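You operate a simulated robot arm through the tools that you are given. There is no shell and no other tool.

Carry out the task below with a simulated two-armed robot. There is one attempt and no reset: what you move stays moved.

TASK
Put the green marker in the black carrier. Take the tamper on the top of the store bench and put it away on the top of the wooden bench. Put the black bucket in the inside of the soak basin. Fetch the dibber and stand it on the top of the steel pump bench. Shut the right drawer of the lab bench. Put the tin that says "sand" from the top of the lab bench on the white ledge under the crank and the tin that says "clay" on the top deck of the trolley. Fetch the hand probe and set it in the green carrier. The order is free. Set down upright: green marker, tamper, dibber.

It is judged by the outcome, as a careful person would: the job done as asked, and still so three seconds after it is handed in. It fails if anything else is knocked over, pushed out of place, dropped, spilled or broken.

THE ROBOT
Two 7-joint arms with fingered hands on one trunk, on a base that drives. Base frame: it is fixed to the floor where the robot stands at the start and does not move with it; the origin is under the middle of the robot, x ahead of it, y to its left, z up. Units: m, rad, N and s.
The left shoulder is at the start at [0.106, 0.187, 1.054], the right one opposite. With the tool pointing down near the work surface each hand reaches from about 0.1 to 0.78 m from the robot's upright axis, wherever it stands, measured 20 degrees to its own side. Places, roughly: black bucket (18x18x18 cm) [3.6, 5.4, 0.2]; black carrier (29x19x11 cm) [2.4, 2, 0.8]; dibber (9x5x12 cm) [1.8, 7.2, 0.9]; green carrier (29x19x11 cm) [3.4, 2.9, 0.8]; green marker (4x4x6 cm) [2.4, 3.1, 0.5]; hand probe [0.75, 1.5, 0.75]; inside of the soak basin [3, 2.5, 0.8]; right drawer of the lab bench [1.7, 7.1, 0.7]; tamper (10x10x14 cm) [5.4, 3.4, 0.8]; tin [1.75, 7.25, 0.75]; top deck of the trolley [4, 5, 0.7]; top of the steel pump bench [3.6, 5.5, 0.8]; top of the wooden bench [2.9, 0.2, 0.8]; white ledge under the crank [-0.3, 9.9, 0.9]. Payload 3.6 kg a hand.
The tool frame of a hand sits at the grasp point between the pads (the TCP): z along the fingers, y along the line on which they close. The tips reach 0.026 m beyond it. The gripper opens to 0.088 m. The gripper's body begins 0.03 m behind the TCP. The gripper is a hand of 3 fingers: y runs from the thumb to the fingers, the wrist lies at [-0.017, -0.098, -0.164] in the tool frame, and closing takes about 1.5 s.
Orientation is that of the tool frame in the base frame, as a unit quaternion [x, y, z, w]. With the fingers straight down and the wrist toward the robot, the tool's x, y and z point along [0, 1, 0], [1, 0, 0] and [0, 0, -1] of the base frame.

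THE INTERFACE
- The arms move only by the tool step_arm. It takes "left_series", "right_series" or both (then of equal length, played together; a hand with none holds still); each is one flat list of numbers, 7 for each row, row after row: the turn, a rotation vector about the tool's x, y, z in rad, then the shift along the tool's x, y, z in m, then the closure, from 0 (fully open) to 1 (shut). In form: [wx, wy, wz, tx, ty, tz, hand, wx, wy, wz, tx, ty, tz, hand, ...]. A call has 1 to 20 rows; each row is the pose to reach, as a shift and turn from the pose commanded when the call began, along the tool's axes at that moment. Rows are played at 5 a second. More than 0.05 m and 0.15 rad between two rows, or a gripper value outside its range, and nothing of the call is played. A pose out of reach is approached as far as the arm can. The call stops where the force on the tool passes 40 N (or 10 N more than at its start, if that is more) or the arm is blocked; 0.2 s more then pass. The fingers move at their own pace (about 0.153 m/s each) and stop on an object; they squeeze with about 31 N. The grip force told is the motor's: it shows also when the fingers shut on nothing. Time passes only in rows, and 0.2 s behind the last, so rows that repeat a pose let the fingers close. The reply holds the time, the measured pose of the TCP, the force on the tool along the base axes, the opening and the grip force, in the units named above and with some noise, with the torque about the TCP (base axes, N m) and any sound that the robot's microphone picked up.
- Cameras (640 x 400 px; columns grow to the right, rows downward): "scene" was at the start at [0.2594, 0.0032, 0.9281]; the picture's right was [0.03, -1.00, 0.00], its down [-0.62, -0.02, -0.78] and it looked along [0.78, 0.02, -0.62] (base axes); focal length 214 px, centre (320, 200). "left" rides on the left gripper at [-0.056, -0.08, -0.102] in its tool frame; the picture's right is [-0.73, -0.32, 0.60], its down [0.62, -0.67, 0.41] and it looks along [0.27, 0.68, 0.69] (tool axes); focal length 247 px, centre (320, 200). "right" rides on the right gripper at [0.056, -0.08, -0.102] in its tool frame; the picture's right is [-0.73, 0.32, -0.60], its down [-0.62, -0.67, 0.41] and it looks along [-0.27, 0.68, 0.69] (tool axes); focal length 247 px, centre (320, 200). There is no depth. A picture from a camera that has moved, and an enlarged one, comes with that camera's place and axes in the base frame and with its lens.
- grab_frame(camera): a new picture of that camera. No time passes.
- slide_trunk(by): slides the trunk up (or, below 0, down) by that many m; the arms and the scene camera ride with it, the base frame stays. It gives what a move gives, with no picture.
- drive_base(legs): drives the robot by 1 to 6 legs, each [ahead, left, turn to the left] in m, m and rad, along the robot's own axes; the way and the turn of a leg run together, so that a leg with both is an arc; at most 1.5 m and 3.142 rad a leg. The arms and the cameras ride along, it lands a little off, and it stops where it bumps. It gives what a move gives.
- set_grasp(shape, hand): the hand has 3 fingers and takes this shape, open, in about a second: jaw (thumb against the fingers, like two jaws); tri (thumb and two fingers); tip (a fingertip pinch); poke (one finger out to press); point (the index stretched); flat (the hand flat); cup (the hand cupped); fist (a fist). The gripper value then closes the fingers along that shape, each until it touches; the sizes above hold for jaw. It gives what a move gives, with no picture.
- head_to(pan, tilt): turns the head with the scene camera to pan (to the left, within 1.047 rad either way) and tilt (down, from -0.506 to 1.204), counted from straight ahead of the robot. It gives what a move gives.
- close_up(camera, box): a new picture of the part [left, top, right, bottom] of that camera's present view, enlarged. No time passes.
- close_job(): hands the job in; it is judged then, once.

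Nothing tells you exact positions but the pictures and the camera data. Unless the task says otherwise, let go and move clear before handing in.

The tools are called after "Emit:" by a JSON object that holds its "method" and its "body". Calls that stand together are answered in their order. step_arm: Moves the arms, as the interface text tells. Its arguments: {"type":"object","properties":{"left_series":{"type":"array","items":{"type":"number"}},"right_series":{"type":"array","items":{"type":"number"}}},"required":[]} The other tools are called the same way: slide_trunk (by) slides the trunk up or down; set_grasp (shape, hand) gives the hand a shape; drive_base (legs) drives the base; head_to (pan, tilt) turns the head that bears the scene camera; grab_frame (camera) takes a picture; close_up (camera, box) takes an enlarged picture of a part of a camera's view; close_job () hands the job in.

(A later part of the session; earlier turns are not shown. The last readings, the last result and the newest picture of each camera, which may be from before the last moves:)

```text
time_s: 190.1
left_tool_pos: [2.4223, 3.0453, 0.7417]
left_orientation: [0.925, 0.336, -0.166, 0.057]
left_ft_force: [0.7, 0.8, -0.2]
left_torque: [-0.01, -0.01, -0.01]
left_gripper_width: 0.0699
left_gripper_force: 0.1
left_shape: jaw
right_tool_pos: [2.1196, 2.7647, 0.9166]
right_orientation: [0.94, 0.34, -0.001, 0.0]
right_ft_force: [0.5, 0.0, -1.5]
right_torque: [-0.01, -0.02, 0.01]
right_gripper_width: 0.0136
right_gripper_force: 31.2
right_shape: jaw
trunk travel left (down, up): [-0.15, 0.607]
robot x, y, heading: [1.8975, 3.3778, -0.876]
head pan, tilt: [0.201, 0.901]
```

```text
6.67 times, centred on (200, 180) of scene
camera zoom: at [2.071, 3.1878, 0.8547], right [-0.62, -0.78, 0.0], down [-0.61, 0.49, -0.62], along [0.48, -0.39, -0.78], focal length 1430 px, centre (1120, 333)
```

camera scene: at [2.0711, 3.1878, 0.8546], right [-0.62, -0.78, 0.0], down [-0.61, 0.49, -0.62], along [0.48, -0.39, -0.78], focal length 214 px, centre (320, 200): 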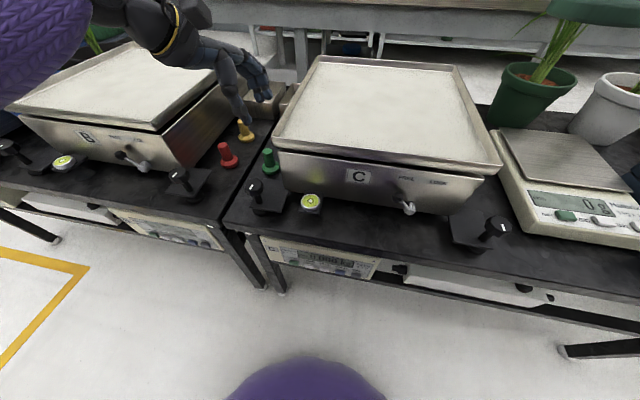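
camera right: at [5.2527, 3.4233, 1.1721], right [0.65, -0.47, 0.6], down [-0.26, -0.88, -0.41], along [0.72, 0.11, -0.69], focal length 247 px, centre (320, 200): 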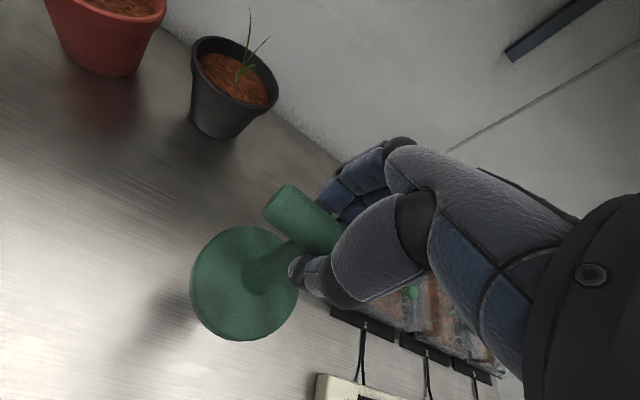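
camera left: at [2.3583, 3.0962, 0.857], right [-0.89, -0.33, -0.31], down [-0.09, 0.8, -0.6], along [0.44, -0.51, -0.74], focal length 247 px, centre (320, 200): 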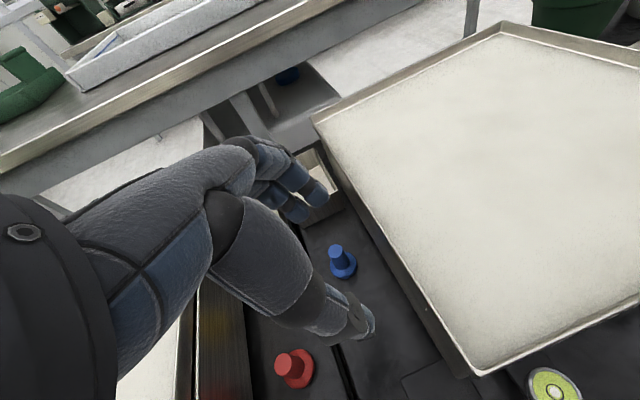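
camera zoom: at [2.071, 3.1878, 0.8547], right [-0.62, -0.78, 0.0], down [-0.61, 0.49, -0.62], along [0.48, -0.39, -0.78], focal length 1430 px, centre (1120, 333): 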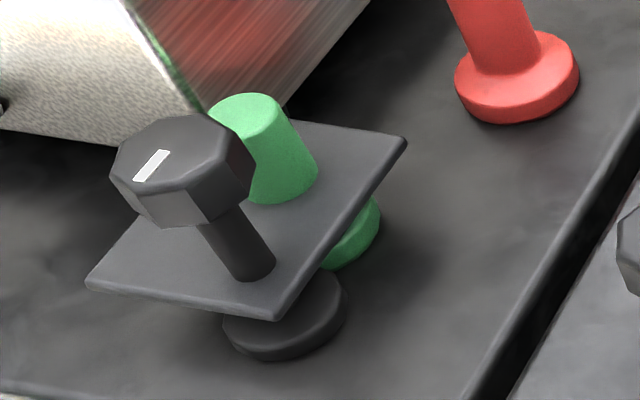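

The green marker is standing upright on the neighbouring table, its base against scale B's levelling foot; nothing else moved. I'll shift left and approach it with fingers closing parallel to the tables, gripping only the top of the stem.

Emit:
{"method": "drive_base", "body": {"legs": [[0, 0.12, 0]]}}

Emit:
{"method": "step_arm", "body": {"left_series": [0.025, 0.025, 0.1412, 0.0044, -0.0062, 0.0, 0.3, 0.0499, 0.0499, 0.2824, 0.0088, -0.0125, 0.0, 0.3, 0.0749, 0.0749, 0.4236, 0.0132, -0.0187, 0.0, 0.3, 0.0999, 0.0999, 0.5648, 0.0176, -0.0249, 0.0, 0.3, 0.1248, 0.1248, 0.706, 0.022, -0.0311, 0.01, 0.3, 0.1498, 0.1498, 0.8473, 0.0263, -0.0374, 0.02, 0.3, 0.1747, 0.1747, 0.9885, 0.0307, -0.0436, 0.03, 0.3, 0.1997, 0.1997, 1.1297, 0.0351, -0.0498, 0.04, 0.3, 0.2247, 0.2247, 1.2709, 0.0395, -0.056, 0.05, 0.3, 0.2496, 0.2496, 1.4121, 0.0439, -0.0623, 0.06, 0.3, 0.2746, 0.2746, 1.5533, 0.0483, -0.0685, 0.0678, 0.3]}}

Emit:
{"method": "grab_frame", "body": {"camera": "left"}}

Emit:
{"method": "grab_frame", "body": {"camera": "scene"}}

```text
time_s: 191.3
left_tool_pos: [2.5155, 3.1246, 0.7408]
left_orientation: [0.925, 0.338, -0.165, 0.058]
left_ft_force: [-0.7, 1.1, 0.3]
left_torque: [-0.01, -0.01, -0.02]
left_gripper_width: 0.07
left_gripper_force: 0.1
left_shape: jaw
right_tool_pos: [2.2121, 2.8433, 0.9158]
right_orientation: [0.939, 0.343, -0.002, 0.001]
right_ft_force: [-0.3, -0.5, -1.8]
right_torque: [0.0, 0.02, -0.01]
right_gripper_width: 0.0135
right_gripper_force: 30.7
right_shape: jaw
trunk travel left (down, up): [-0.15, 0.607]
robot x, y, heading: [1.9864, 3.453, -0.866]
head pan, tilt: [0.201, 0.901]
```

```text
time_s: 193.8
left_tool_pos: [2.4871, 3.1845, 0.6742]
left_orientation: [0.91, -0.414, 0.001, 0.013]
left_ft_force: [-3.9, 0.4, 21.4]
left_torque: [0.66, -0.6, 0.16]
left_gripper_width: 0.0616
left_gripper_force: 0.0
left_shape: jaw
right_tool_pos: [2.2126, 2.8426, 0.916]
right_orientation: [0.94, 0.342, -0.001, 0.0]
right_ft_force: [-0.5, -0.3, -2.0]
right_torque: [0.01, 0.02, 0.02]
right_gripper_width: 0.0135
right_gripper_force: 30.7
right_shape: jaw
trunk travel left (down, up): [-0.15, 0.607]
robot x, y, heading: [1.9877, 3.4576, -0.875]
head pan, tilt: [0.201, 0.901]
stopped in row 11 (left hand): the force on the tool passed its limit at 46 N (the readings are from after the stop); the commanded pose is now the measured one
```

```text
taken
camera left: at [2.5117, 3.2825, 0.7734], right [-0.25, 0.75, -0.62], down [0.91, -0.04, -0.42], along [-0.34, -0.66, -0.67], focal length 247 px, centre (320, 200)
```

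left: 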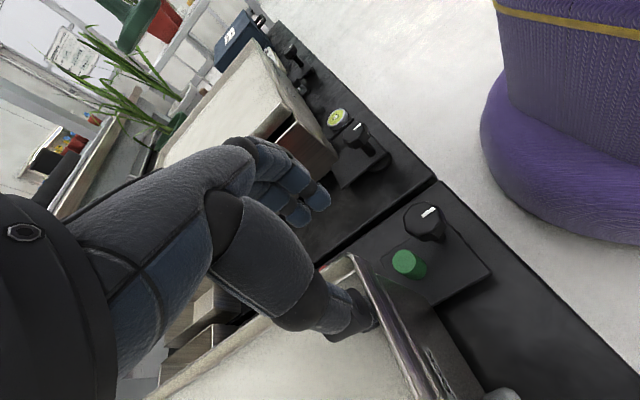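

```text
taken
camera scene: at [2.1625, 3.2654, 0.855], right [-0.62, -0.78, 0.0], down [-0.61, 0.49, -0.62], along [0.49, -0.39, -0.78], focal length 214 px, centre (320, 200)
```

scene: 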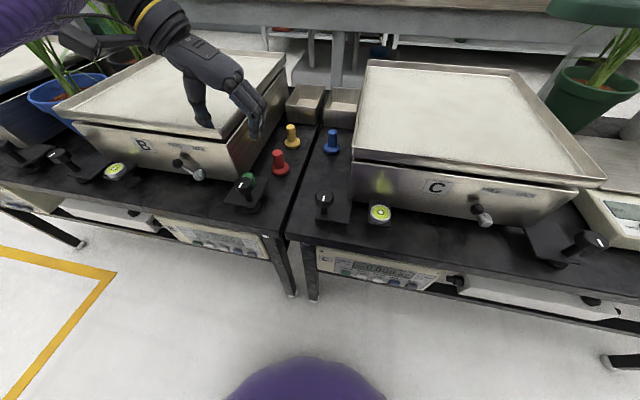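

I touched scale B's pan with the thumb: its rim is higher (≈0.645) than I estimated. I'll lift off right away, then come from the front-right with the hand leaning away from the pan.

Emit:
{"method": "step_arm", "body": {"left_series": [0, 0, 0, 0, 0, -0.03, 0.3, 0, 0, 0, 0, 0, -0.065, 0.3, 0, 0, 0, 0, 0, -0.1, 0.3]}}

Emit:
{"method": "step_arm", "body": {"left_series": [0.0281, 0.0677, -0.1099, -0.0077, 0.0054, 0.0, 0.3, 0.0561, 0.1355, -0.2197, -0.0155, 0.0108, 0.01, 0.3, 0.0842, 0.2032, -0.3296, -0.0232, 0.0162, 0.025, 0.3, 0.1122, 0.2709, -0.4395, -0.031, 0.0216, 0.045, 0.3, 0.1403, 0.3386, -0.5494, -0.0387, 0.027, 0.07, 0.3, 0.1683, 0.4064, -0.6592, -0.0465, 0.0324, 0.097, 0.3, 0.1964, 0.4741, -0.7691, -0.0542, 0.0378, 0.1244, 0.3]}}

Emit:
{"method": "grab_frame", "body": {"camera": "left"}}

Emit:
{"method": "grab_frame", "body": {"camera": "scene"}}

```text
time_s: 194.6
left_tool_pos: [2.4895, 3.1871, 0.7711]
left_orientation: [0.91, -0.414, -0.001, 0.009]
left_ft_force: [-0.6, 0.6, 0.1]
left_torque: [0.0, 0.01, 0.02]
left_gripper_width: 0.0618
left_gripper_force: 0.1
left_shape: jaw
right_tool_pos: [2.2136, 2.8436, 0.9154]
right_orientation: [0.94, 0.342, -0.001, 0.0]
right_ft_force: [1.4, 0.5, -1.7]
right_torque: [0.0, 0.03, 0.01]
right_gripper_width: 0.0138
right_gripper_force: 31.3
right_shape: jaw
trunk travel left (down, up): [-0.15, 0.607]
robot x, y, heading: [1.9822, 3.4564, -0.873]
head pan, tilt: [0.201, 0.901]
```

```text
time_s: 196.2
left_tool_pos: [2.4227, 3.2021, 0.6468]
left_orientation: [0.97, -0.029, 0.243, 0.017]
left_ft_force: [0.2, 0.0, -0.3]
left_torque: [-0.02, 0.01, 0.03]
left_gripper_width: 0.0615
left_gripper_force: 0.1
left_shape: jaw
right_tool_pos: [2.2129, 2.8422, 0.9158]
right_orientation: [0.94, 0.342, -0.001, 0.0]
right_ft_force: [-0.2, -0.8, -2.1]
right_torque: [-0.02, 0.02, 0.07]
right_gripper_width: 0.0136
right_gripper_force: 31.1
right_shape: jaw
trunk travel left (down, up): [-0.15, 0.607]
robot x, y, heading: [1.9857, 3.4546, -0.874]
head pan, tilt: [0.201, 0.901]
```

```text
taken
camera left: at [2.3312, 3.2897, 0.7074], right [-0.35, 0.33, -0.88], down [0.79, 0.61, -0.08], along [0.51, -0.72, -0.47], focal length 247 px, centre (320, 200)
```

left: 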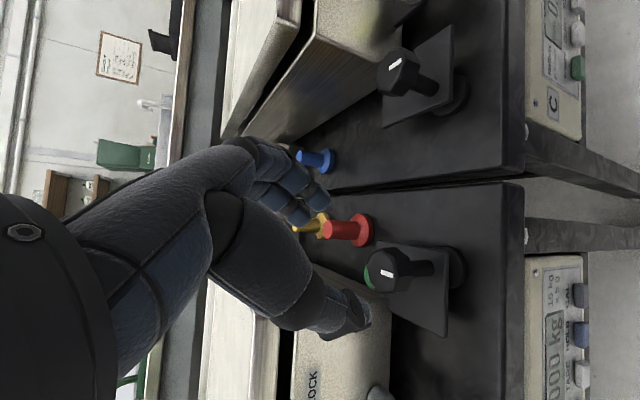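

```text
taken
camera scene: at [2.1633, 3.265, 0.8547], right [-0.62, -0.78, 0.0], down [-0.61, 0.49, -0.62], along [0.49, -0.39, -0.78], focal length 214 px, centre (320, 200)
```

scene: 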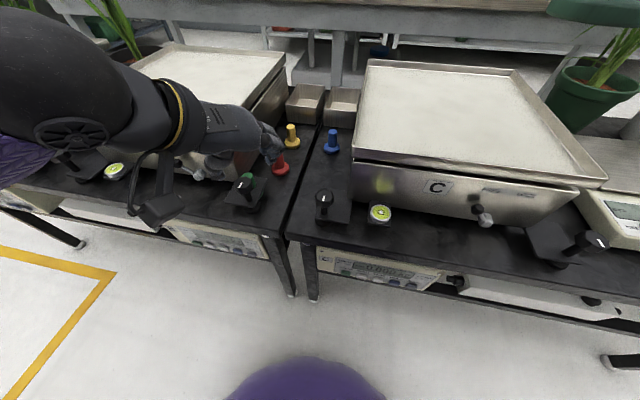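

Emit:
{"method": "step_arm", "body": {"left_series": [-0.0487, -0.042, 0.091, 0.0066, -0.0003, 0.0038, 0.3, -0.0973, -0.084, 0.182, 0.0133, -0.0007, 0.0077, 0.3]}}

Emit:
{"method": "grab_frame", "body": {"camera": "left"}}

Emit:
{"method": "close_up", "body": {"camera": "scene", "box": [170, 110, 310, 220]}}

```text
time_s: 196.8
left_tool_pos: [2.4401, 3.2023, 0.6455]
left_orientation: [0.97, -0.131, 0.201, 0.041]
left_ft_force: [0.0, -0.3, 0.5]
left_torque: [-0.02, 0.01, 0.03]
left_gripper_width: 0.0617
left_gripper_force: 0.0
left_shape: jaw
right_tool_pos: [2.2139, 2.8418, 0.9153]
right_orientation: [0.94, 0.342, -0.002, 0.0]
right_ft_force: [0.2, -0.3, -1.6]
right_torque: [0.04, -0.02, -0.01]
right_gripper_width: 0.0136
right_gripper_force: 31.3
right_shape: jaw
trunk travel left (down, up): [-0.15, 0.607]
robot x, y, heading: [1.9881, 3.4524, -0.874]
head pan, tilt: [0.201, 0.901]
```

```text
taken
camera left: at [2.3725, 3.3058, 0.7141], right [-0.34, 0.4, -0.85], down [0.89, 0.44, -0.14], along [0.31, -0.8, -0.51], focal length 247 px, centre (320, 200)
```

left: 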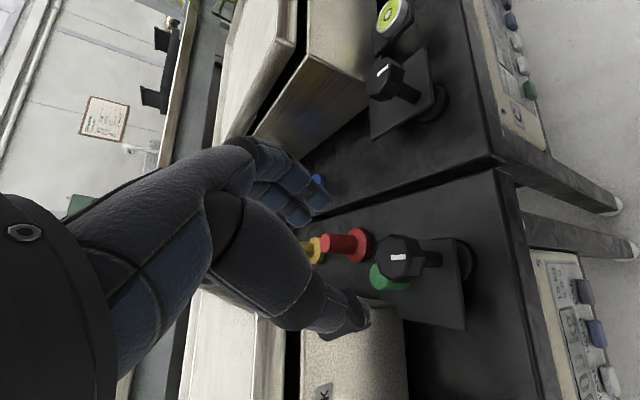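

```text
3.64 times, centred on (240, 165) of scene
camera zoom: at [2.1633, 3.2651, 0.8547], right [-0.62, -0.78, 0.0], down [-0.61, 0.49, -0.62], along [0.49, -0.39, -0.78], focal length 780 px, centre (611, 327)
```

zoom: 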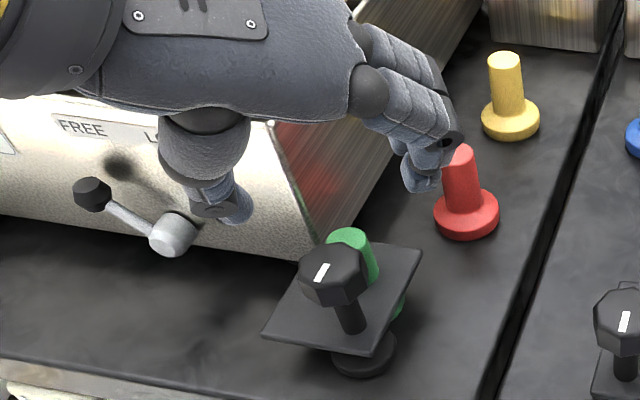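

Emit:
{"method": "step_arm", "body": {"left_series": [0, 0, 0, 0, -0.0005, 0.03, 0.3, 0, 0, 0, 0, -0.001, 0.06, 0.3]}}

Emit:
{"method": "grab_frame", "body": {"camera": "left"}}

Emit:
{"method": "close_up", "body": {"camera": "scene", "box": [170, 110, 310, 220]}}

```text
time_s: 197.4
left_tool_pos: [2.4624, 3.1957, 0.5916]
left_orientation: [0.97, -0.132, 0.201, 0.04]
left_ft_force: [-0.4, 0.1, 0.2]
left_torque: [-0.02, 0.03, -0.01]
left_gripper_width: 0.0617
left_gripper_force: 0.0
left_shape: jaw
right_tool_pos: [2.2128, 2.8424, 0.9164]
right_orientation: [0.939, 0.343, -0.002, 0.001]
right_ft_force: [0.1, 0.8, -1.9]
right_torque: [-0.01, 0.01, 0.03]
right_gripper_width: 0.0136
right_gripper_force: 30.7
right_shape: jaw
trunk travel left (down, up): [-0.15, 0.607]
robot x, y, heading: [1.9889, 3.4536, -0.869]
head pan, tilt: [0.201, 0.901]
```

```text
taken
camera left: at [2.3951, 3.2989, 0.6587], right [-0.34, 0.4, -0.85], down [0.89, 0.44, -0.14], along [0.31, -0.8, -0.51], focal length 247 px, centre (320, 200)
```

left: 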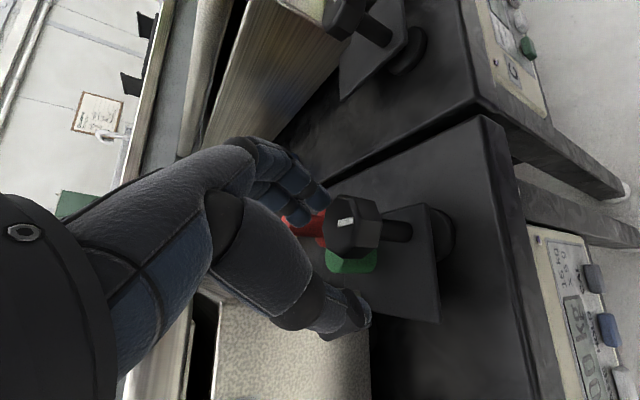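

```text
3.64 times, centred on (240, 165) of scene
camera zoom: at [2.1634, 3.265, 0.8546], right [-0.62, -0.78, 0.0], down [-0.61, 0.49, -0.62], along [0.49, -0.39, -0.78], focal length 780 px, centre (611, 327)
```

zoom: 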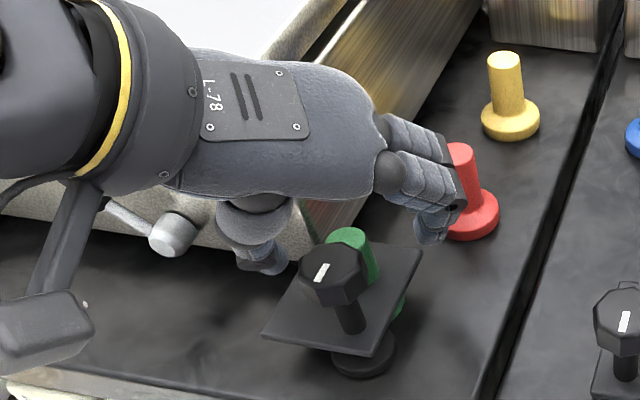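

Emit:
{"method": "step_arm", "body": {"left_series": [0, 0, 0, 0, -0.0003, 0.015, 0.3, 0, 0, 0, 0, -0.0006, 0.029, 0.3]}}

Emit:
{"method": "grab_frame", "body": {"camera": "left"}}

Emit:
{"method": "close_up", "body": {"camera": "scene", "box": [170, 110, 310, 220]}}

```text
time_s: 198.0
left_tool_pos: [2.472, 3.1907, 0.5647]
left_orientation: [0.97, -0.131, 0.2, 0.039]
left_ft_force: [1.2, 0.1, 0.0]
left_torque: [0.0, -0.02, 0.02]
left_gripper_width: 0.0616
left_gripper_force: 0.1
left_shape: jaw
right_tool_pos: [2.2132, 2.8434, 0.9156]
right_orientation: [0.94, 0.342, -0.002, 0.001]
right_ft_force: [0.7, 0.2, -1.7]
right_torque: [0.0, -0.01, 0.02]
right_gripper_width: 0.0135
right_gripper_force: 30.8
right_shape: jaw
trunk travel left (down, up): [-0.15, 0.607]
robot x, y, heading: [1.9875, 3.4574, -0.869]
head pan, tilt: [0.201, 0.901]
```

```text
taken
camera left: at [2.4065, 3.2955, 0.6322], right [-0.34, 0.4, -0.85], down [0.89, 0.44, -0.14], along [0.31, -0.8, -0.51], focal length 247 px, centre (320, 200)
```

left: 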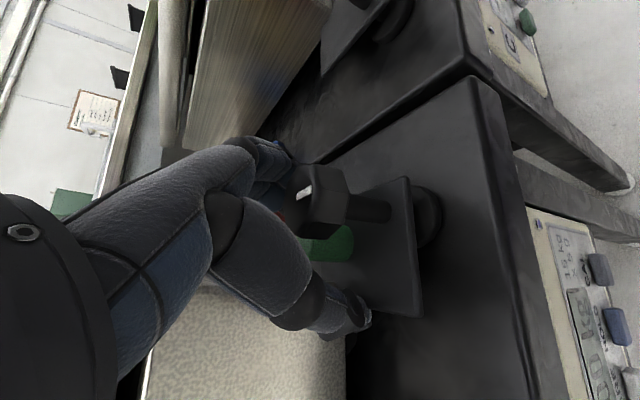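

```text
3.64 times, centred on (240, 165) of scene
camera zoom: at [2.1634, 3.265, 0.8546], right [-0.62, -0.78, 0.0], down [-0.61, 0.49, -0.62], along [0.49, -0.39, -0.78], focal length 780 px, centre (611, 327)
```

zoom: 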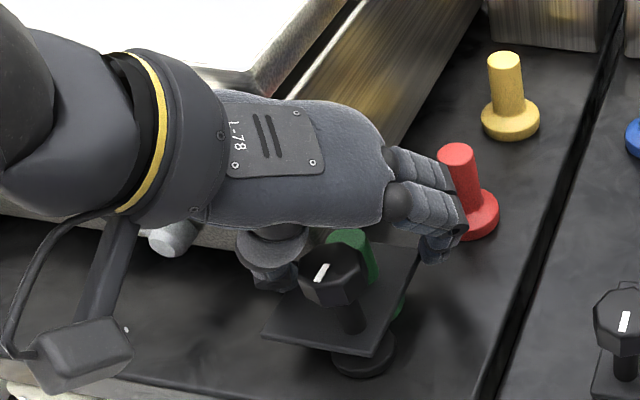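

Emit:
{"method": "step_arm", "body": {"left_series": [0, 0, 0, 0, 0, 0, 0.4, 0, 0, 0, 0, 0, 0, 0.48, 0, 0, 0, 0, 0, 0, 0.56]}}

Emit:
{"method": "close_up", "body": {"camera": "scene", "box": [170, 110, 310, 220]}}

Emit:
{"method": "close_up", "body": {"camera": "left", "box": [200, 120, 440, 340]}}

```text
time_s: 198.8
left_tool_pos: [2.4737, 3.1915, 0.5634]
left_orientation: [0.97, -0.131, 0.2, 0.04]
left_ft_force: [-0.3, -0.5, -0.4]
left_torque: [-0.03, 0.02, -0.01]
left_gripper_width: 0.0392
left_gripper_force: 0.0
left_shape: jaw
right_tool_pos: [2.2128, 2.842, 0.915]
right_orientation: [0.94, 0.342, -0.001, 0.0]
right_ft_force: [0.2, -1.2, -1.3]
right_torque: [-0.01, -0.03, -0.02]
right_gripper_width: 0.0134
right_gripper_force: 30.9
right_shape: jaw
trunk travel left (down, up): [-0.15, 0.607]
robot x, y, heading: [1.9895, 3.4535, -0.873]
head pan, tilt: [0.201, 0.901]
```

```text
3.64 times, centred on (240, 165) of scene
camera zoom: at [2.1633, 3.265, 0.8547], right [-0.62, -0.78, 0.0], down [-0.61, 0.49, -0.62], along [0.49, -0.39, -0.78], focal length 780 px, centre (611, 327)
```

zoom: 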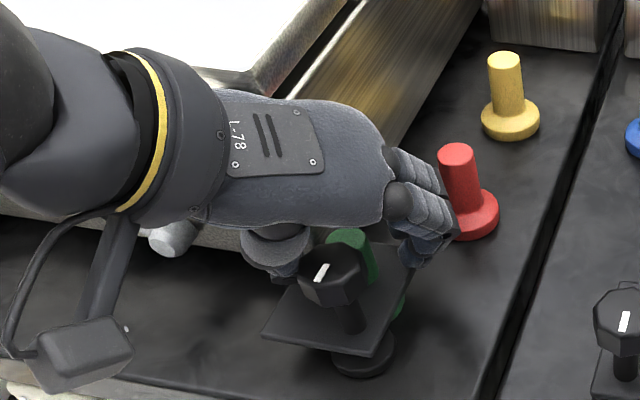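

```text
1.82 times, centred on (320, 230) of left
camera zoom: at [2.4063, 3.2954, 0.6325], right [-0.34, 0.4, -0.85], down [0.89, 0.44, -0.14], along [0.31, -0.8, -0.51], focal length 449 px, centre (320, 146)
```

zoom: 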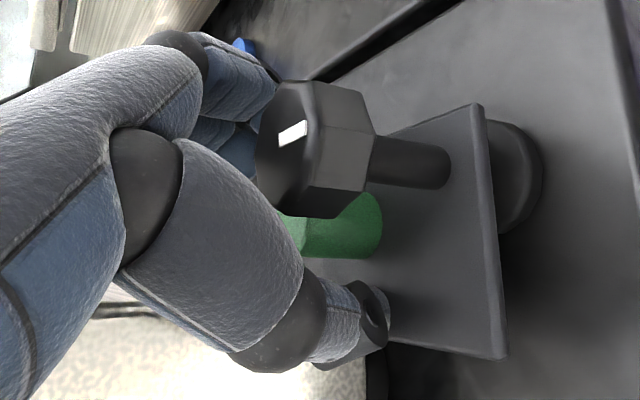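

Emit:
{"method": "step_arm", "body": {"left_series": [0, 0, 0, 0, 0, 0, 0.62, 0, 0, 0, 0, 0, 0, 0.68, 0, 0, 0, 0, 0, 0, 0.74, 0, 0, 0, 0, 0, 0, 0.8]}}

Emit:
{"method": "close_up", "body": {"camera": "scene", "box": [170, 110, 310, 220]}}

Emit:
{"method": "close_up", "body": {"camera": "left", "box": [200, 120, 440, 340]}}

```text
time_s: 199.8
left_tool_pos: [2.4748, 3.1928, 0.5641]
left_orientation: [0.97, -0.131, 0.201, 0.04]
left_ft_force: [-1.0, 1.2, -0.2]
left_torque: [0.04, -0.01, 0.06]
left_gripper_width: 0.0181
left_gripper_force: 0.0
left_shape: jaw
right_tool_pos: [2.2127, 2.8439, 0.9163]
right_orientation: [0.94, 0.341, -0.002, 0.001]
right_ft_force: [0.5, -0.2, -1.4]
right_torque: [0.01, -0.02, 0.01]
right_gripper_width: 0.0133
right_gripper_force: 31.2
right_shape: jaw
trunk travel left (down, up): [-0.15, 0.607]
robot x, y, heading: [1.9879, 3.4521, -0.878]
head pan, tilt: [0.201, 0.901]
```

```text
3.64 times, centred on (240, 165) of scene
camera zoom: at [2.1633, 3.2651, 0.8547], right [-0.62, -0.78, 0.0], down [-0.61, 0.49, -0.62], along [0.49, -0.39, -0.78], focal length 780 px, centre (611, 327)
```

zoom: 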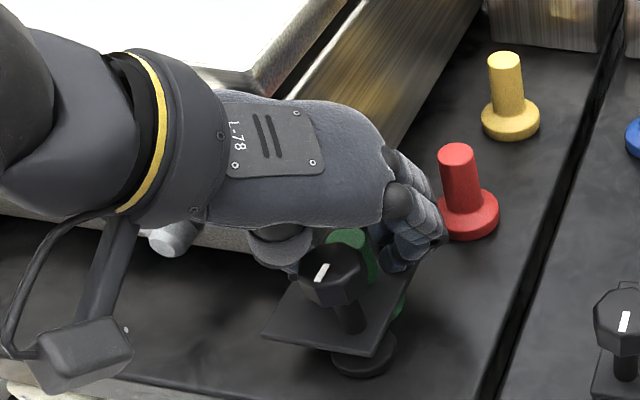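

```text
1.82 times, centred on (320, 230) of left
camera zoom: at [2.4062, 3.2957, 0.6324], right [-0.34, 0.4, -0.85], down [0.89, 0.44, -0.14], along [0.31, -0.8, -0.51], focal length 449 px, centre (320, 146)
```

zoom: 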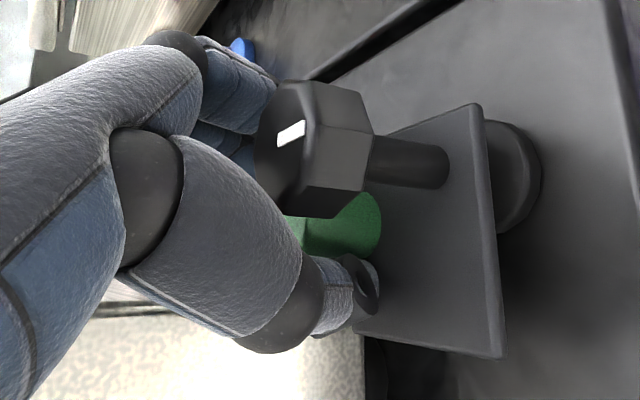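

Emit:
{"method": "step_arm", "body": {"left_series": [0, 0, 0, 0, 0, 0, 0.86, 0, 0, 0, 0, 0, 0, 0.92, 0, 0, 0, 0, 0, 0, 1, 0, 0, 0, 0, 0, 0, 1, 0, 0, 0, 0, 0, 0, 1]}}

Emit:
{"method": "close_up", "body": {"camera": "scene", "box": [170, 110, 310, 220]}}

Emit:
{"method": "close_up", "body": {"camera": "left", "box": [200, 120, 440, 340]}}

```text
time_s: 201.0
left_tool_pos: [2.4729, 3.1914, 0.5644]
left_orientation: [0.97, -0.131, 0.201, 0.04]
left_ft_force: [1.1, 0.2, 0.7]
left_torque: [0.01, 0.02, 0.0]
left_gripper_width: 0.0009
left_gripper_force: 31.4
left_shape: jaw
right_tool_pos: [2.2128, 2.8419, 0.9162]
right_orientation: [0.94, 0.342, -0.001, 0.001]
right_ft_force: [-0.1, 0.0, -2.0]
right_torque: [0.02, 0.02, 0.01]
right_gripper_width: 0.0135
right_gripper_force: 30.6
right_shape: jaw
trunk travel left (down, up): [-0.15, 0.607]
robot x, y, heading: [1.9865, 3.4535, -0.876]
head pan, tilt: [0.201, 0.901]
```

```text
3.64 times, centred on (240, 165) of scene
camera zoom: at [2.1633, 3.265, 0.8547], right [-0.62, -0.78, 0.0], down [-0.61, 0.49, -0.62], along [0.49, -0.39, -0.78], focal length 780 px, centre (611, 327)
```

zoom: 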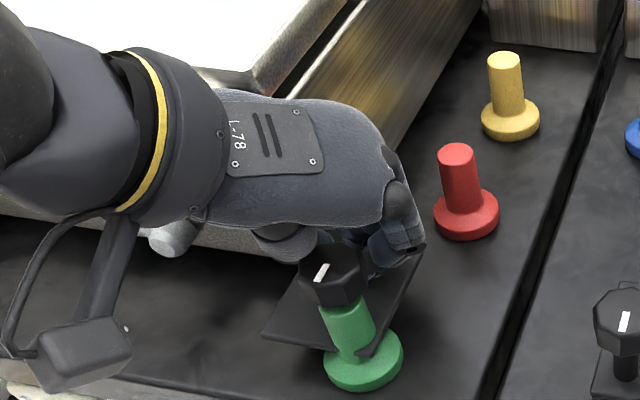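

```text
1.82 times, centred on (320, 230) of left
camera zoom: at [2.4065, 3.2953, 0.6326], right [-0.34, 0.4, -0.85], down [0.89, 0.44, -0.14], along [0.32, -0.8, -0.51], focal length 449 px, centre (320, 146)
```

zoom: 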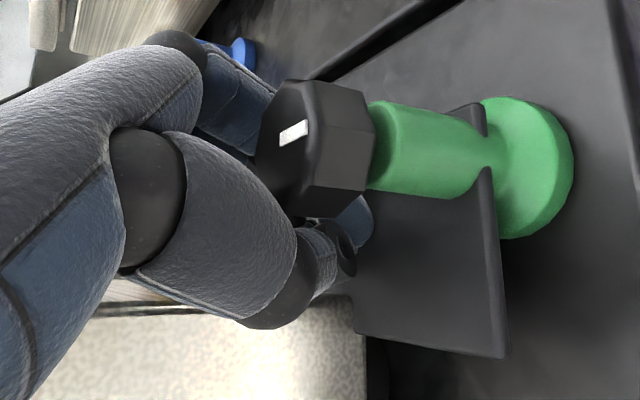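

The marker slipped out again, toward me, and still stands upright (the levelling knob has no substance, so it sits right at the foot). It needs a deeper, untilted grip; there is room now. Lifting and re-orienting above it.

Emit:
{"method": "step_arm", "body": {"left_series": [0, 0, 0, 0.0134, 0.0009, -0.0305, 1, 0, 0, 0, 0.0267, 0.0018, -0.0611, 1, 0, 0, 0, 0.0401, 0.0027, -0.0916, 1]}}

Emit:
{"method": "step_arm", "body": {"left_series": [0, -0.14, 0, -0.0141, -0.0048, -0.0048, 0.8, 0, -0.28, 0, -0.0282, -0.0097, -0.0097, 0.6, 0, -0.42, 0, -0.0423, -0.0145, -0.0145, 0.35, 0, -0.42, 0, -0.0423, -0.0145, -0.0145, 0.35]}}

Emit:
{"method": "grab_frame", "body": {"camera": "left"}}

Emit:
{"method": "close_up", "body": {"camera": "scene", "box": [170, 110, 310, 220]}}

```text
time_s: 201.8
left_tool_pos: [2.4735, 3.1925, 0.6649]
left_orientation: [0.97, -0.131, 0.2, 0.04]
left_ft_force: [-0.6, -0.7, -0.2]
left_torque: [0.02, 0.01, 0.05]
left_gripper_width: 0.0008
left_gripper_force: 31.0
left_shape: jaw
right_tool_pos: [2.2128, 2.8427, 0.916]
right_orientation: [0.94, 0.342, -0.001, 0.002]
right_ft_force: [0.1, -0.2, -2.0]
right_torque: [-0.04, -0.01, 0.01]
right_gripper_width: 0.0135
right_gripper_force: 30.9
right_shape: jaw
trunk travel left (down, up): [-0.15, 0.607]
robot x, y, heading: [1.9858, 3.4523, -0.871]
head pan, tilt: [0.201, 0.901]
```

```text
time_s: 202.8
left_tool_pos: [2.4335, 3.216, 0.6606]
left_orientation: [0.991, -0.136, -0.006, 0.011]
left_ft_force: [-0.8, -0.1, 0.1]
left_torque: [-0.01, 0.01, 0.01]
left_gripper_width: 0.0567
left_gripper_force: 0.0
left_shape: jaw
right_tool_pos: [2.2122, 2.8427, 0.9163]
right_orientation: [0.94, 0.341, -0.002, 0.001]
right_ft_force: [-0.7, 0.2, -1.4]
right_torque: [-0.02, -0.01, -0.02]
right_gripper_width: 0.0133
right_gripper_force: 30.1
right_shape: jaw
trunk travel left (down, up): [-0.15, 0.607]
robot x, y, heading: [1.9908, 3.455, -0.871]
head pan, tilt: [0.201, 0.901]
```

```text
taken
camera left: at [2.4038, 3.312, 0.7611], right [-0.63, 0.49, -0.6], down [0.77, 0.46, -0.43], along [0.06, -0.74, -0.67], focal length 247 px, centre (320, 200)
```

left: 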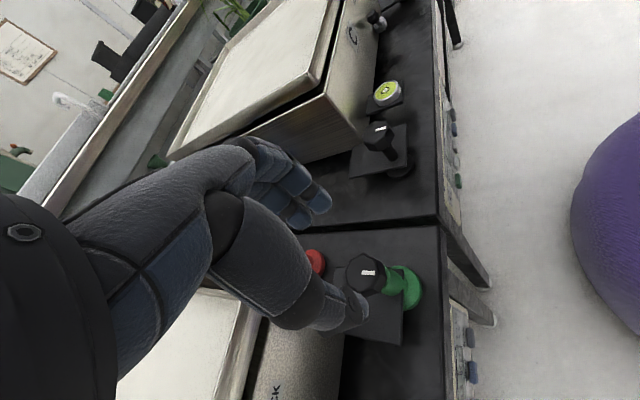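

```text
3.64 times, centred on (240, 165) of scene
camera zoom: at [2.1633, 3.2651, 0.8546], right [-0.62, -0.78, 0.0], down [-0.61, 0.49, -0.62], along [0.49, -0.39, -0.78], focal length 780 px, centre (611, 327)
```

zoom: 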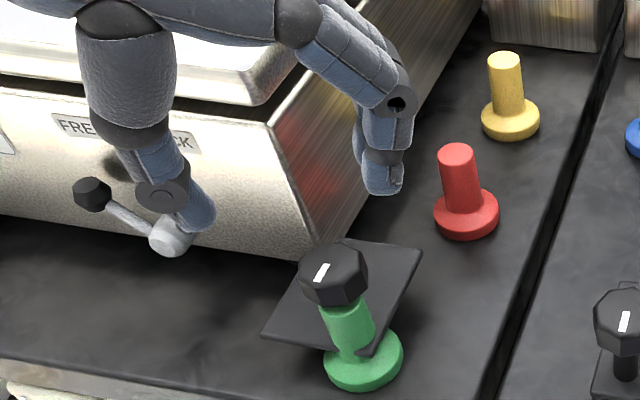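

The axis below the fingers passes through the marker's base centre. Descending vertically to a deeper grip.

Emit:
{"method": "step_arm", "body": {"left_series": [0, 0, 0, 0.001, -0.0042, 0.03, 0.35, 0, 0, 0, 0.001, -0.0042, 0.06, 0.35, 0, 0, 0, 0.001, -0.0042, 0.09, 0.35, 0, 0, 0, 0.001, -0.0042, 0.108, 0.35]}}

Emit:
{"method": "close_up", "body": {"camera": "left", "box": [200, 120, 440, 340]}}

Emit:
{"method": "close_up", "body": {"camera": "scene", "box": [170, 110, 310, 220]}}

```text
time_s: 203.8
left_tool_pos: [2.4345, 3.2184, 0.5507]
left_orientation: [0.99, -0.137, -0.007, 0.012]
left_ft_force: [-0.1, 0.1, 0.3]
left_torque: [0.01, -0.01, -0.02]
left_gripper_width: 0.0566
left_gripper_force: 0.2
left_shape: jaw
right_tool_pos: [2.2128, 2.8431, 0.9163]
right_orientation: [0.94, 0.342, -0.002, 0.001]
right_ft_force: [0.2, -0.1, -1.9]
right_torque: [0.03, -0.01, 0.03]
right_gripper_width: 0.0137
right_gripper_force: 31.0
right_shape: jaw
trunk travel left (down, up): [-0.15, 0.607]
robot x, y, heading: [1.9853, 3.4521, -0.871]
head pan, tilt: [0.201, 0.901]
```

```text
1.82 times, centred on (320, 230) of left
camera zoom: at [2.403, 3.3133, 0.6501], right [-0.63, 0.49, -0.6], down [0.77, 0.46, -0.43], along [0.07, -0.74, -0.67], focal length 449 px, centre (320, 146)
```

zoom: 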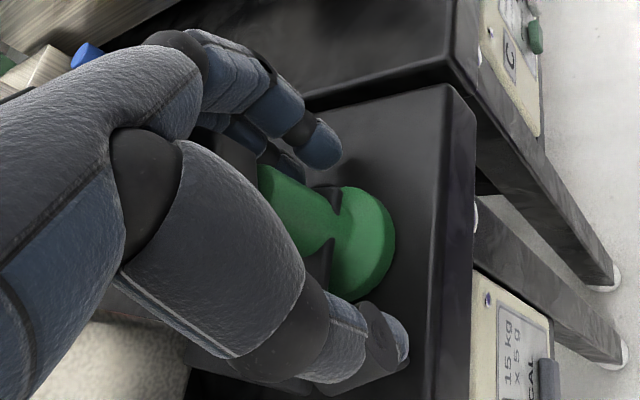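

```text
3.64 times, centred on (240, 165) of scene
camera zoom: at [2.1633, 3.265, 0.8546], right [-0.62, -0.78, 0.0], down [-0.61, 0.49, -0.62], along [0.49, -0.39, -0.78], focal length 780 px, centre (611, 327)
```

zoom: 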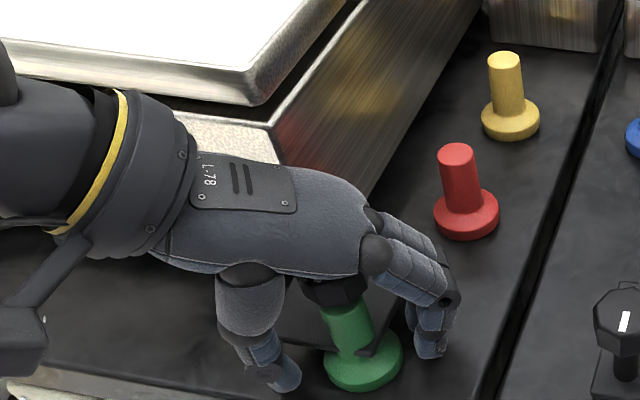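

Emit:
{"method": "step_arm", "body": {"left_series": [0, 0, 0, 0, 0, 0, 0.5, 0, 0, 0, 0, 0, 0, 0.6, 0, 0, 0, 0, 0, 0, 0.7]}}

Emit:
{"method": "close_up", "body": {"camera": "left", "box": [200, 120, 440, 340]}}

Emit:
{"method": "close_up", "body": {"camera": "scene", "box": [200, 140, 300, 220]}}

```text
time_s: 204.6
left_tool_pos: [2.4338, 3.2173, 0.5534]
left_orientation: [0.991, -0.136, -0.006, 0.013]
left_ft_force: [0.3, 0.6, 4.9]
left_torque: [0.13, -0.08, -0.02]
left_gripper_width: 0.0299
left_gripper_force: 23.4
left_shape: jaw
right_tool_pos: [2.2123, 2.8424, 0.9164]
right_orientation: [0.94, 0.342, -0.001, 0.0]
right_ft_force: [0.6, 0.1, -1.5]
right_torque: [-0.01, -0.02, 0.01]
right_gripper_width: 0.0136
right_gripper_force: 30.6
right_shape: jaw
trunk travel left (down, up): [-0.15, 0.607]
robot x, y, heading: [1.9848, 3.4538, -0.872]
head pan, tilt: [0.201, 0.901]
```

```text
1.82 times, centred on (320, 230) of left
camera zoom: at [2.4029, 3.3129, 0.6511], right [-0.63, 0.49, -0.6], down [0.77, 0.46, -0.43], along [0.07, -0.74, -0.67], focal length 449 px, centre (320, 146)
```

zoom: 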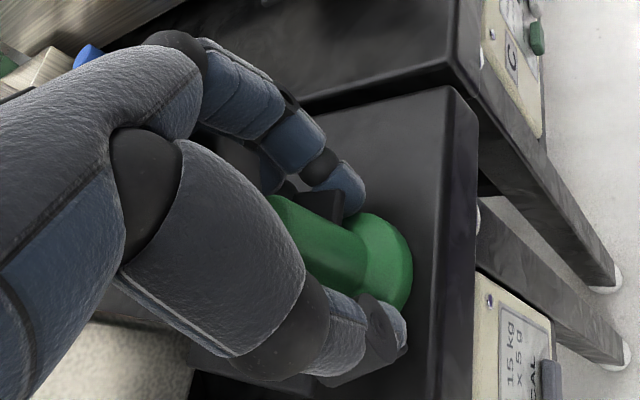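

```text
5.00 times, centred on (250, 180) of scene
camera zoom: at [2.1631, 3.2651, 0.8548], right [-0.62, -0.78, 0.0], down [-0.61, 0.49, -0.62], along [0.49, -0.39, -0.78], focal length 1072 px, centre (670, 300)
```

zoom: 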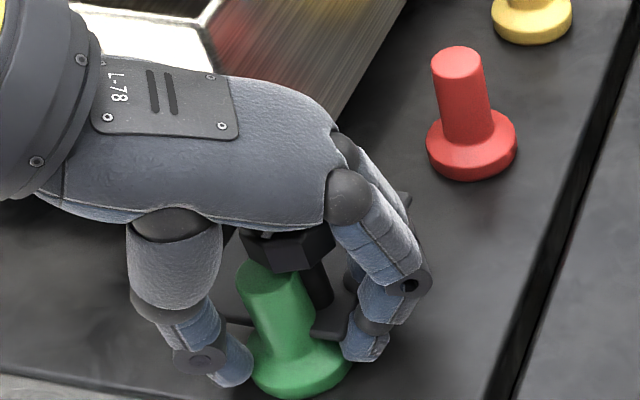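

The fingertips caught the flared base, not the stem. I'll reopen, raise about 1 cm, re-centre on the stem and try again.

Emit:
{"method": "step_arm", "body": {"left_series": [0, 0, 0, 0, 0, 0, 0.55, 0, 0, 0, 0, 0, 0, 0.45, 0, 0, 0, 0, 0, 0, 0.35]}}

Emit:
{"method": "close_up", "body": {"camera": "left", "box": [200, 120, 440, 340]}}

Emit:
{"method": "close_up", "body": {"camera": "scene", "box": [200, 140, 300, 220]}}

```text
time_s: 205.4
left_tool_pos: [2.4337, 3.218, 0.5514]
left_orientation: [0.991, -0.137, -0.006, 0.012]
left_ft_force: [0.3, -0.6, 1.0]
left_torque: [-0.04, -0.01, 0.0]
left_gripper_width: 0.0564
left_gripper_force: 0.0
left_shape: jaw
right_tool_pos: [2.2131, 2.8442, 0.9161]
right_orientation: [0.94, 0.341, -0.002, 0.001]
right_ft_force: [1.1, 0.1, -1.7]
right_torque: [0.01, 0.0, 0.02]
right_gripper_width: 0.0135
right_gripper_force: 30.5
right_shape: jaw
trunk travel left (down, up): [-0.15, 0.607]
robot x, y, heading: [1.9886, 3.4482, -0.872]
head pan, tilt: [0.201, 0.901]
```

```text
1.82 times, centred on (320, 230) of left
camera zoom: at [2.4029, 3.3133, 0.6503], right [-0.63, 0.49, -0.6], down [0.77, 0.46, -0.43], along [0.07, -0.74, -0.67], focal length 449 px, centre (320, 146)
```

zoom: 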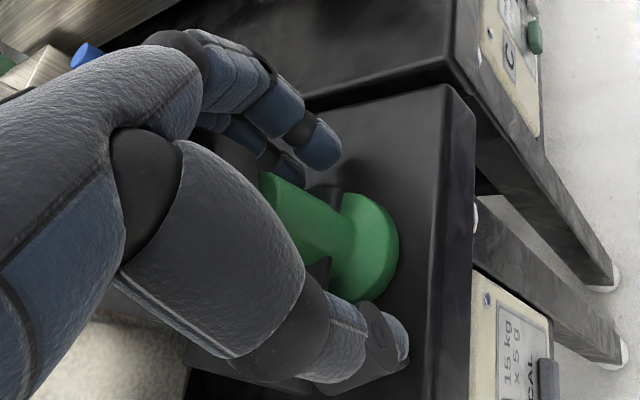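

```text
5.00 times, centred on (250, 180) of scene
camera zoom: at [2.1633, 3.265, 0.8546], right [-0.62, -0.78, 0.0], down [-0.61, 0.49, -0.62], along [0.49, -0.39, -0.78], focal length 1072 px, centre (670, 300)
```

zoom: 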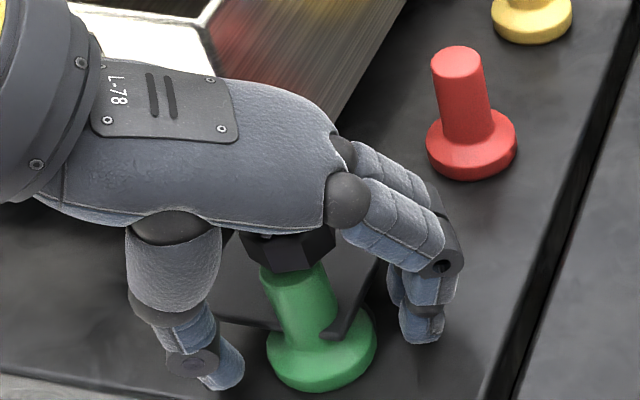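

Emit:
{"method": "step_arm", "body": {"left_series": [0, 0, 0, 0, 0, -0.01, 0.35, 0, 0, 0, 0, 0, -0.01, 0.5, 0, 0, 0, 0, 0, -0.01, 0.6, 0, 0, 0, 0, 0, -0.01, 0.7, 0, 0, 0, 0, 0, -0.01, 0.74]}}

Emit:
{"method": "close_up", "body": {"camera": "left", "box": [200, 120, 440, 340]}}

Emit:
{"method": "close_up", "body": {"camera": "scene", "box": [200, 140, 300, 220]}}

```text
time_s: 206.6
left_tool_pos: [2.4345, 3.2182, 0.5611]
left_orientation: [0.991, -0.136, -0.006, 0.011]
left_ft_force: [0.7, -0.3, 0.5]
left_torque: [0.0, -0.02, 0.01]
left_gripper_width: 0.0233
left_gripper_force: 0.0
left_shape: jaw
right_tool_pos: [2.2128, 2.8434, 0.9148]
right_orientation: [0.94, 0.342, -0.002, 0.001]
right_ft_force: [0.4, -0.2, -1.6]
right_torque: [0.01, 0.0, -0.02]
right_gripper_width: 0.0136
right_gripper_force: 31.2
right_shape: jaw
trunk travel left (down, up): [-0.15, 0.607]
robot x, y, heading: [1.9877, 3.4543, -0.871]
head pan, tilt: [0.201, 0.901]
```

```text
1.82 times, centred on (320, 230) of left
camera zoom: at [2.4033, 3.3132, 0.6607], right [-0.63, 0.49, -0.6], down [0.77, 0.46, -0.43], along [0.07, -0.74, -0.67], focal length 449 px, centre (320, 146)
```

zoom: 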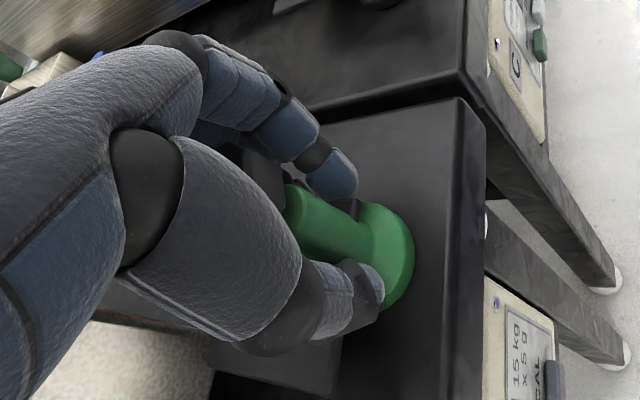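

```text
5.00 times, centred on (250, 180) of scene
camera zoom: at [2.1633, 3.265, 0.8547], right [-0.62, -0.78, 0.0], down [-0.61, 0.49, -0.62], along [0.49, -0.39, -0.78], focal length 1072 px, centre (670, 300)
```

zoom: 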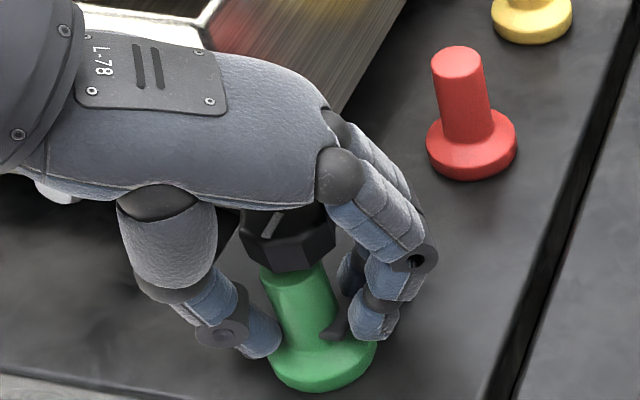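

Emit:
{"method": "step_arm", "body": {"left_series": [0, 0, 0, 0, 0, 0, 0.78, 0, 0, 0, 0, 0, 0, 0.82]}}

Emit:
{"method": "close_up", "body": {"camera": "left", "box": [200, 120, 440, 340]}}

Emit:
{"method": "close_up", "body": {"camera": "scene", "box": [200, 140, 300, 220]}}

```text
time_s: 207.2
left_tool_pos: [2.434, 3.2173, 0.5603]
left_orientation: [0.991, -0.137, -0.006, 0.011]
left_ft_force: [0.4, 0.1, 0.0]
left_torque: [0.02, 0.0, 0.0]
left_gripper_width: 0.0164
left_gripper_force: 0.2
left_shape: jaw
right_tool_pos: [2.2136, 2.8429, 0.9156]
right_orientation: [0.94, 0.341, -0.002, 0.0]
right_ft_force: [0.5, 0.1, -1.8]
right_torque: [0.02, -0.01, -0.01]
right_gripper_width: 0.0135
right_gripper_force: 31.2
right_shape: jaw
trunk travel left (down, up): [-0.15, 0.607]
robot x, y, heading: [1.9864, 3.458, -0.873]
head pan, tilt: [0.201, 0.901]
```

```text
1.82 times, centred on (320, 230) of left
camera zoom: at [2.4033, 3.3132, 0.6607], right [-0.63, 0.49, -0.6], down [0.77, 0.46, -0.43], along [0.07, -0.74, -0.67], focal length 449 px, centre (320, 146)
```

zoom: 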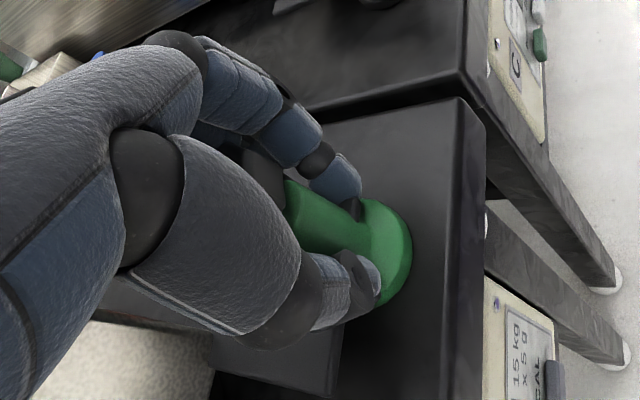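

```text
5.00 times, centred on (250, 180) of scene
camera zoom: at [2.1633, 3.265, 0.8547], right [-0.62, -0.78, 0.0], down [-0.61, 0.49, -0.62], along [0.49, -0.39, -0.78], focal length 1072 px, centre (670, 300)
```

zoom: 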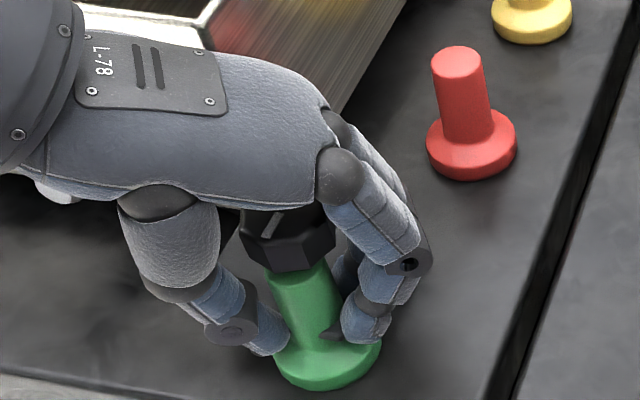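

Emit:
{"method": "step_arm", "body": {"left_series": [0, 0, 0, 0, 0, 0, 0.86, 0, 0, 0, 0, 0, 0, 0.89]}}

Emit:
{"method": "close_up", "body": {"camera": "left", "box": [200, 120, 440, 340]}}

Emit:
{"method": "close_up", "body": {"camera": "scene", "box": [200, 140, 300, 220]}}

```text
time_s: 207.8
left_tool_pos: [2.434, 3.2192, 0.5614]
left_orientation: [0.991, -0.137, -0.006, 0.012]
left_ft_force: [-0.2, 0.6, 0.5]
left_torque: [-0.01, -0.01, 0.0]
left_gripper_width: 0.0108
left_gripper_force: 0.0
left_shape: jaw
right_tool_pos: [2.2118, 2.8422, 0.9155]
right_orientation: [0.94, 0.342, -0.002, 0.001]
right_ft_force: [0.6, 0.4, -2.3]
right_torque: [-0.01, -0.01, 0.01]
right_gripper_width: 0.0134
right_gripper_force: 30.2
right_shape: jaw
trunk travel left (down, up): [-0.15, 0.607]
robot x, y, heading: [1.9882, 3.4524, -0.869]
head pan, tilt: [0.201, 0.901]
```

```text
1.82 times, centred on (320, 230) of left
camera zoom: at [2.4033, 3.3132, 0.6607], right [-0.63, 0.49, -0.6], down [0.77, 0.46, -0.43], along [0.07, -0.74, -0.67], focal length 449 px, centre (320, 146)
```

zoom: 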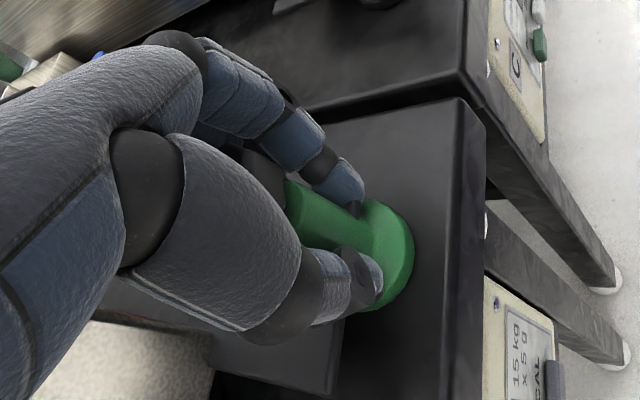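

```text
5.00 times, centred on (250, 180) of scene
camera zoom: at [2.1633, 3.2651, 0.8547], right [-0.62, -0.78, 0.0], down [-0.61, 0.49, -0.62], along [0.49, -0.39, -0.78], focal length 1072 px, centre (670, 300)
```

zoom: 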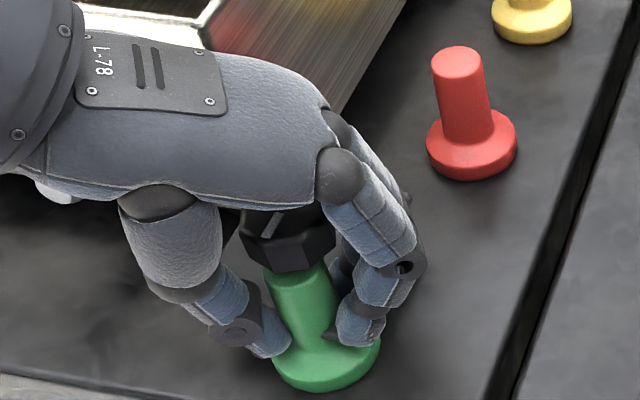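

Emit:
{"method": "step_arm", "body": {"left_series": [0, 0, 0, 0, 0, 0, 0.92, 0, 0, 0, 0, 0, 0, 0.94, 0, 0, 0, 0, 0, 0, 0.96]}}

Emit:
{"method": "close_up", "body": {"camera": "left", "box": [200, 120, 440, 340]}}

Emit:
{"method": "close_up", "body": {"camera": "scene", "box": [200, 140, 300, 220]}}

```text
time_s: 208.6
left_tool_pos: [2.4353, 3.2188, 0.5599]
left_orientation: [0.991, -0.137, -0.006, 0.012]
left_ft_force: [0.2, -0.1, 0.6]
left_torque: [0.01, 0.01, -0.01]
left_gripper_width: 0.0087
left_gripper_force: 31.1
left_shape: jaw
right_tool_pos: [2.2125, 2.8418, 0.9161]
right_orientation: [0.94, 0.342, -0.001, 0.001]
right_ft_force: [-0.1, 0.3, -1.1]
right_torque: [-0.02, 0.0, 0.02]
right_gripper_width: 0.0133
right_gripper_force: 31.3
right_shape: jaw
trunk travel left (down, up): [-0.15, 0.607]
robot x, y, heading: [1.9849, 3.4541, -0.874]
head pan, tilt: [0.201, 0.901]
```

```text
1.82 times, centred on (320, 230) of left
camera zoom: at [2.4033, 3.3133, 0.6604], right [-0.63, 0.49, -0.6], down [0.77, 0.46, -0.43], along [0.07, -0.74, -0.67], focal length 449 px, centre (320, 146)
```

zoom: 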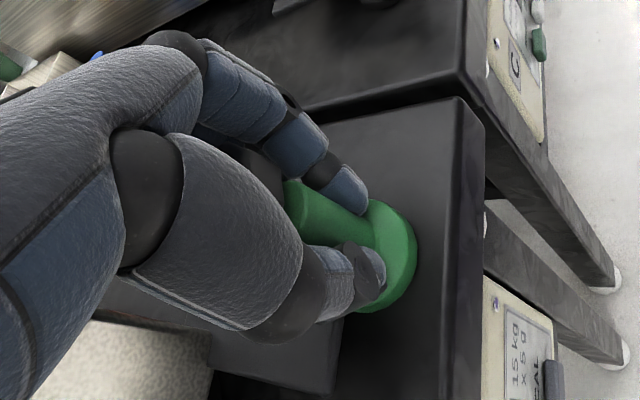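

```text
5.00 times, centred on (250, 180) of scene
camera zoom: at [2.1633, 3.2651, 0.8546], right [-0.62, -0.78, 0.0], down [-0.61, 0.49, -0.62], along [0.49, -0.39, -0.78], focal length 1072 px, centre (670, 300)
```

zoom: 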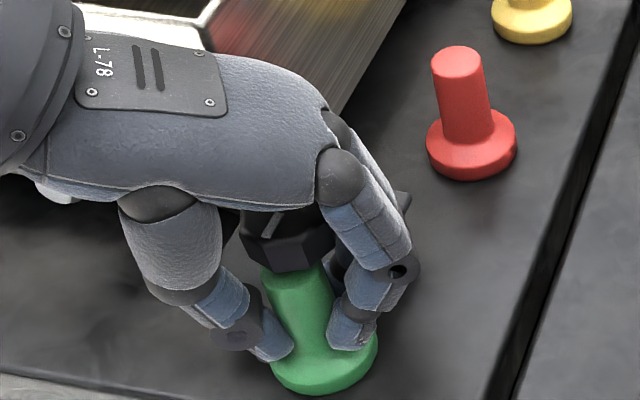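

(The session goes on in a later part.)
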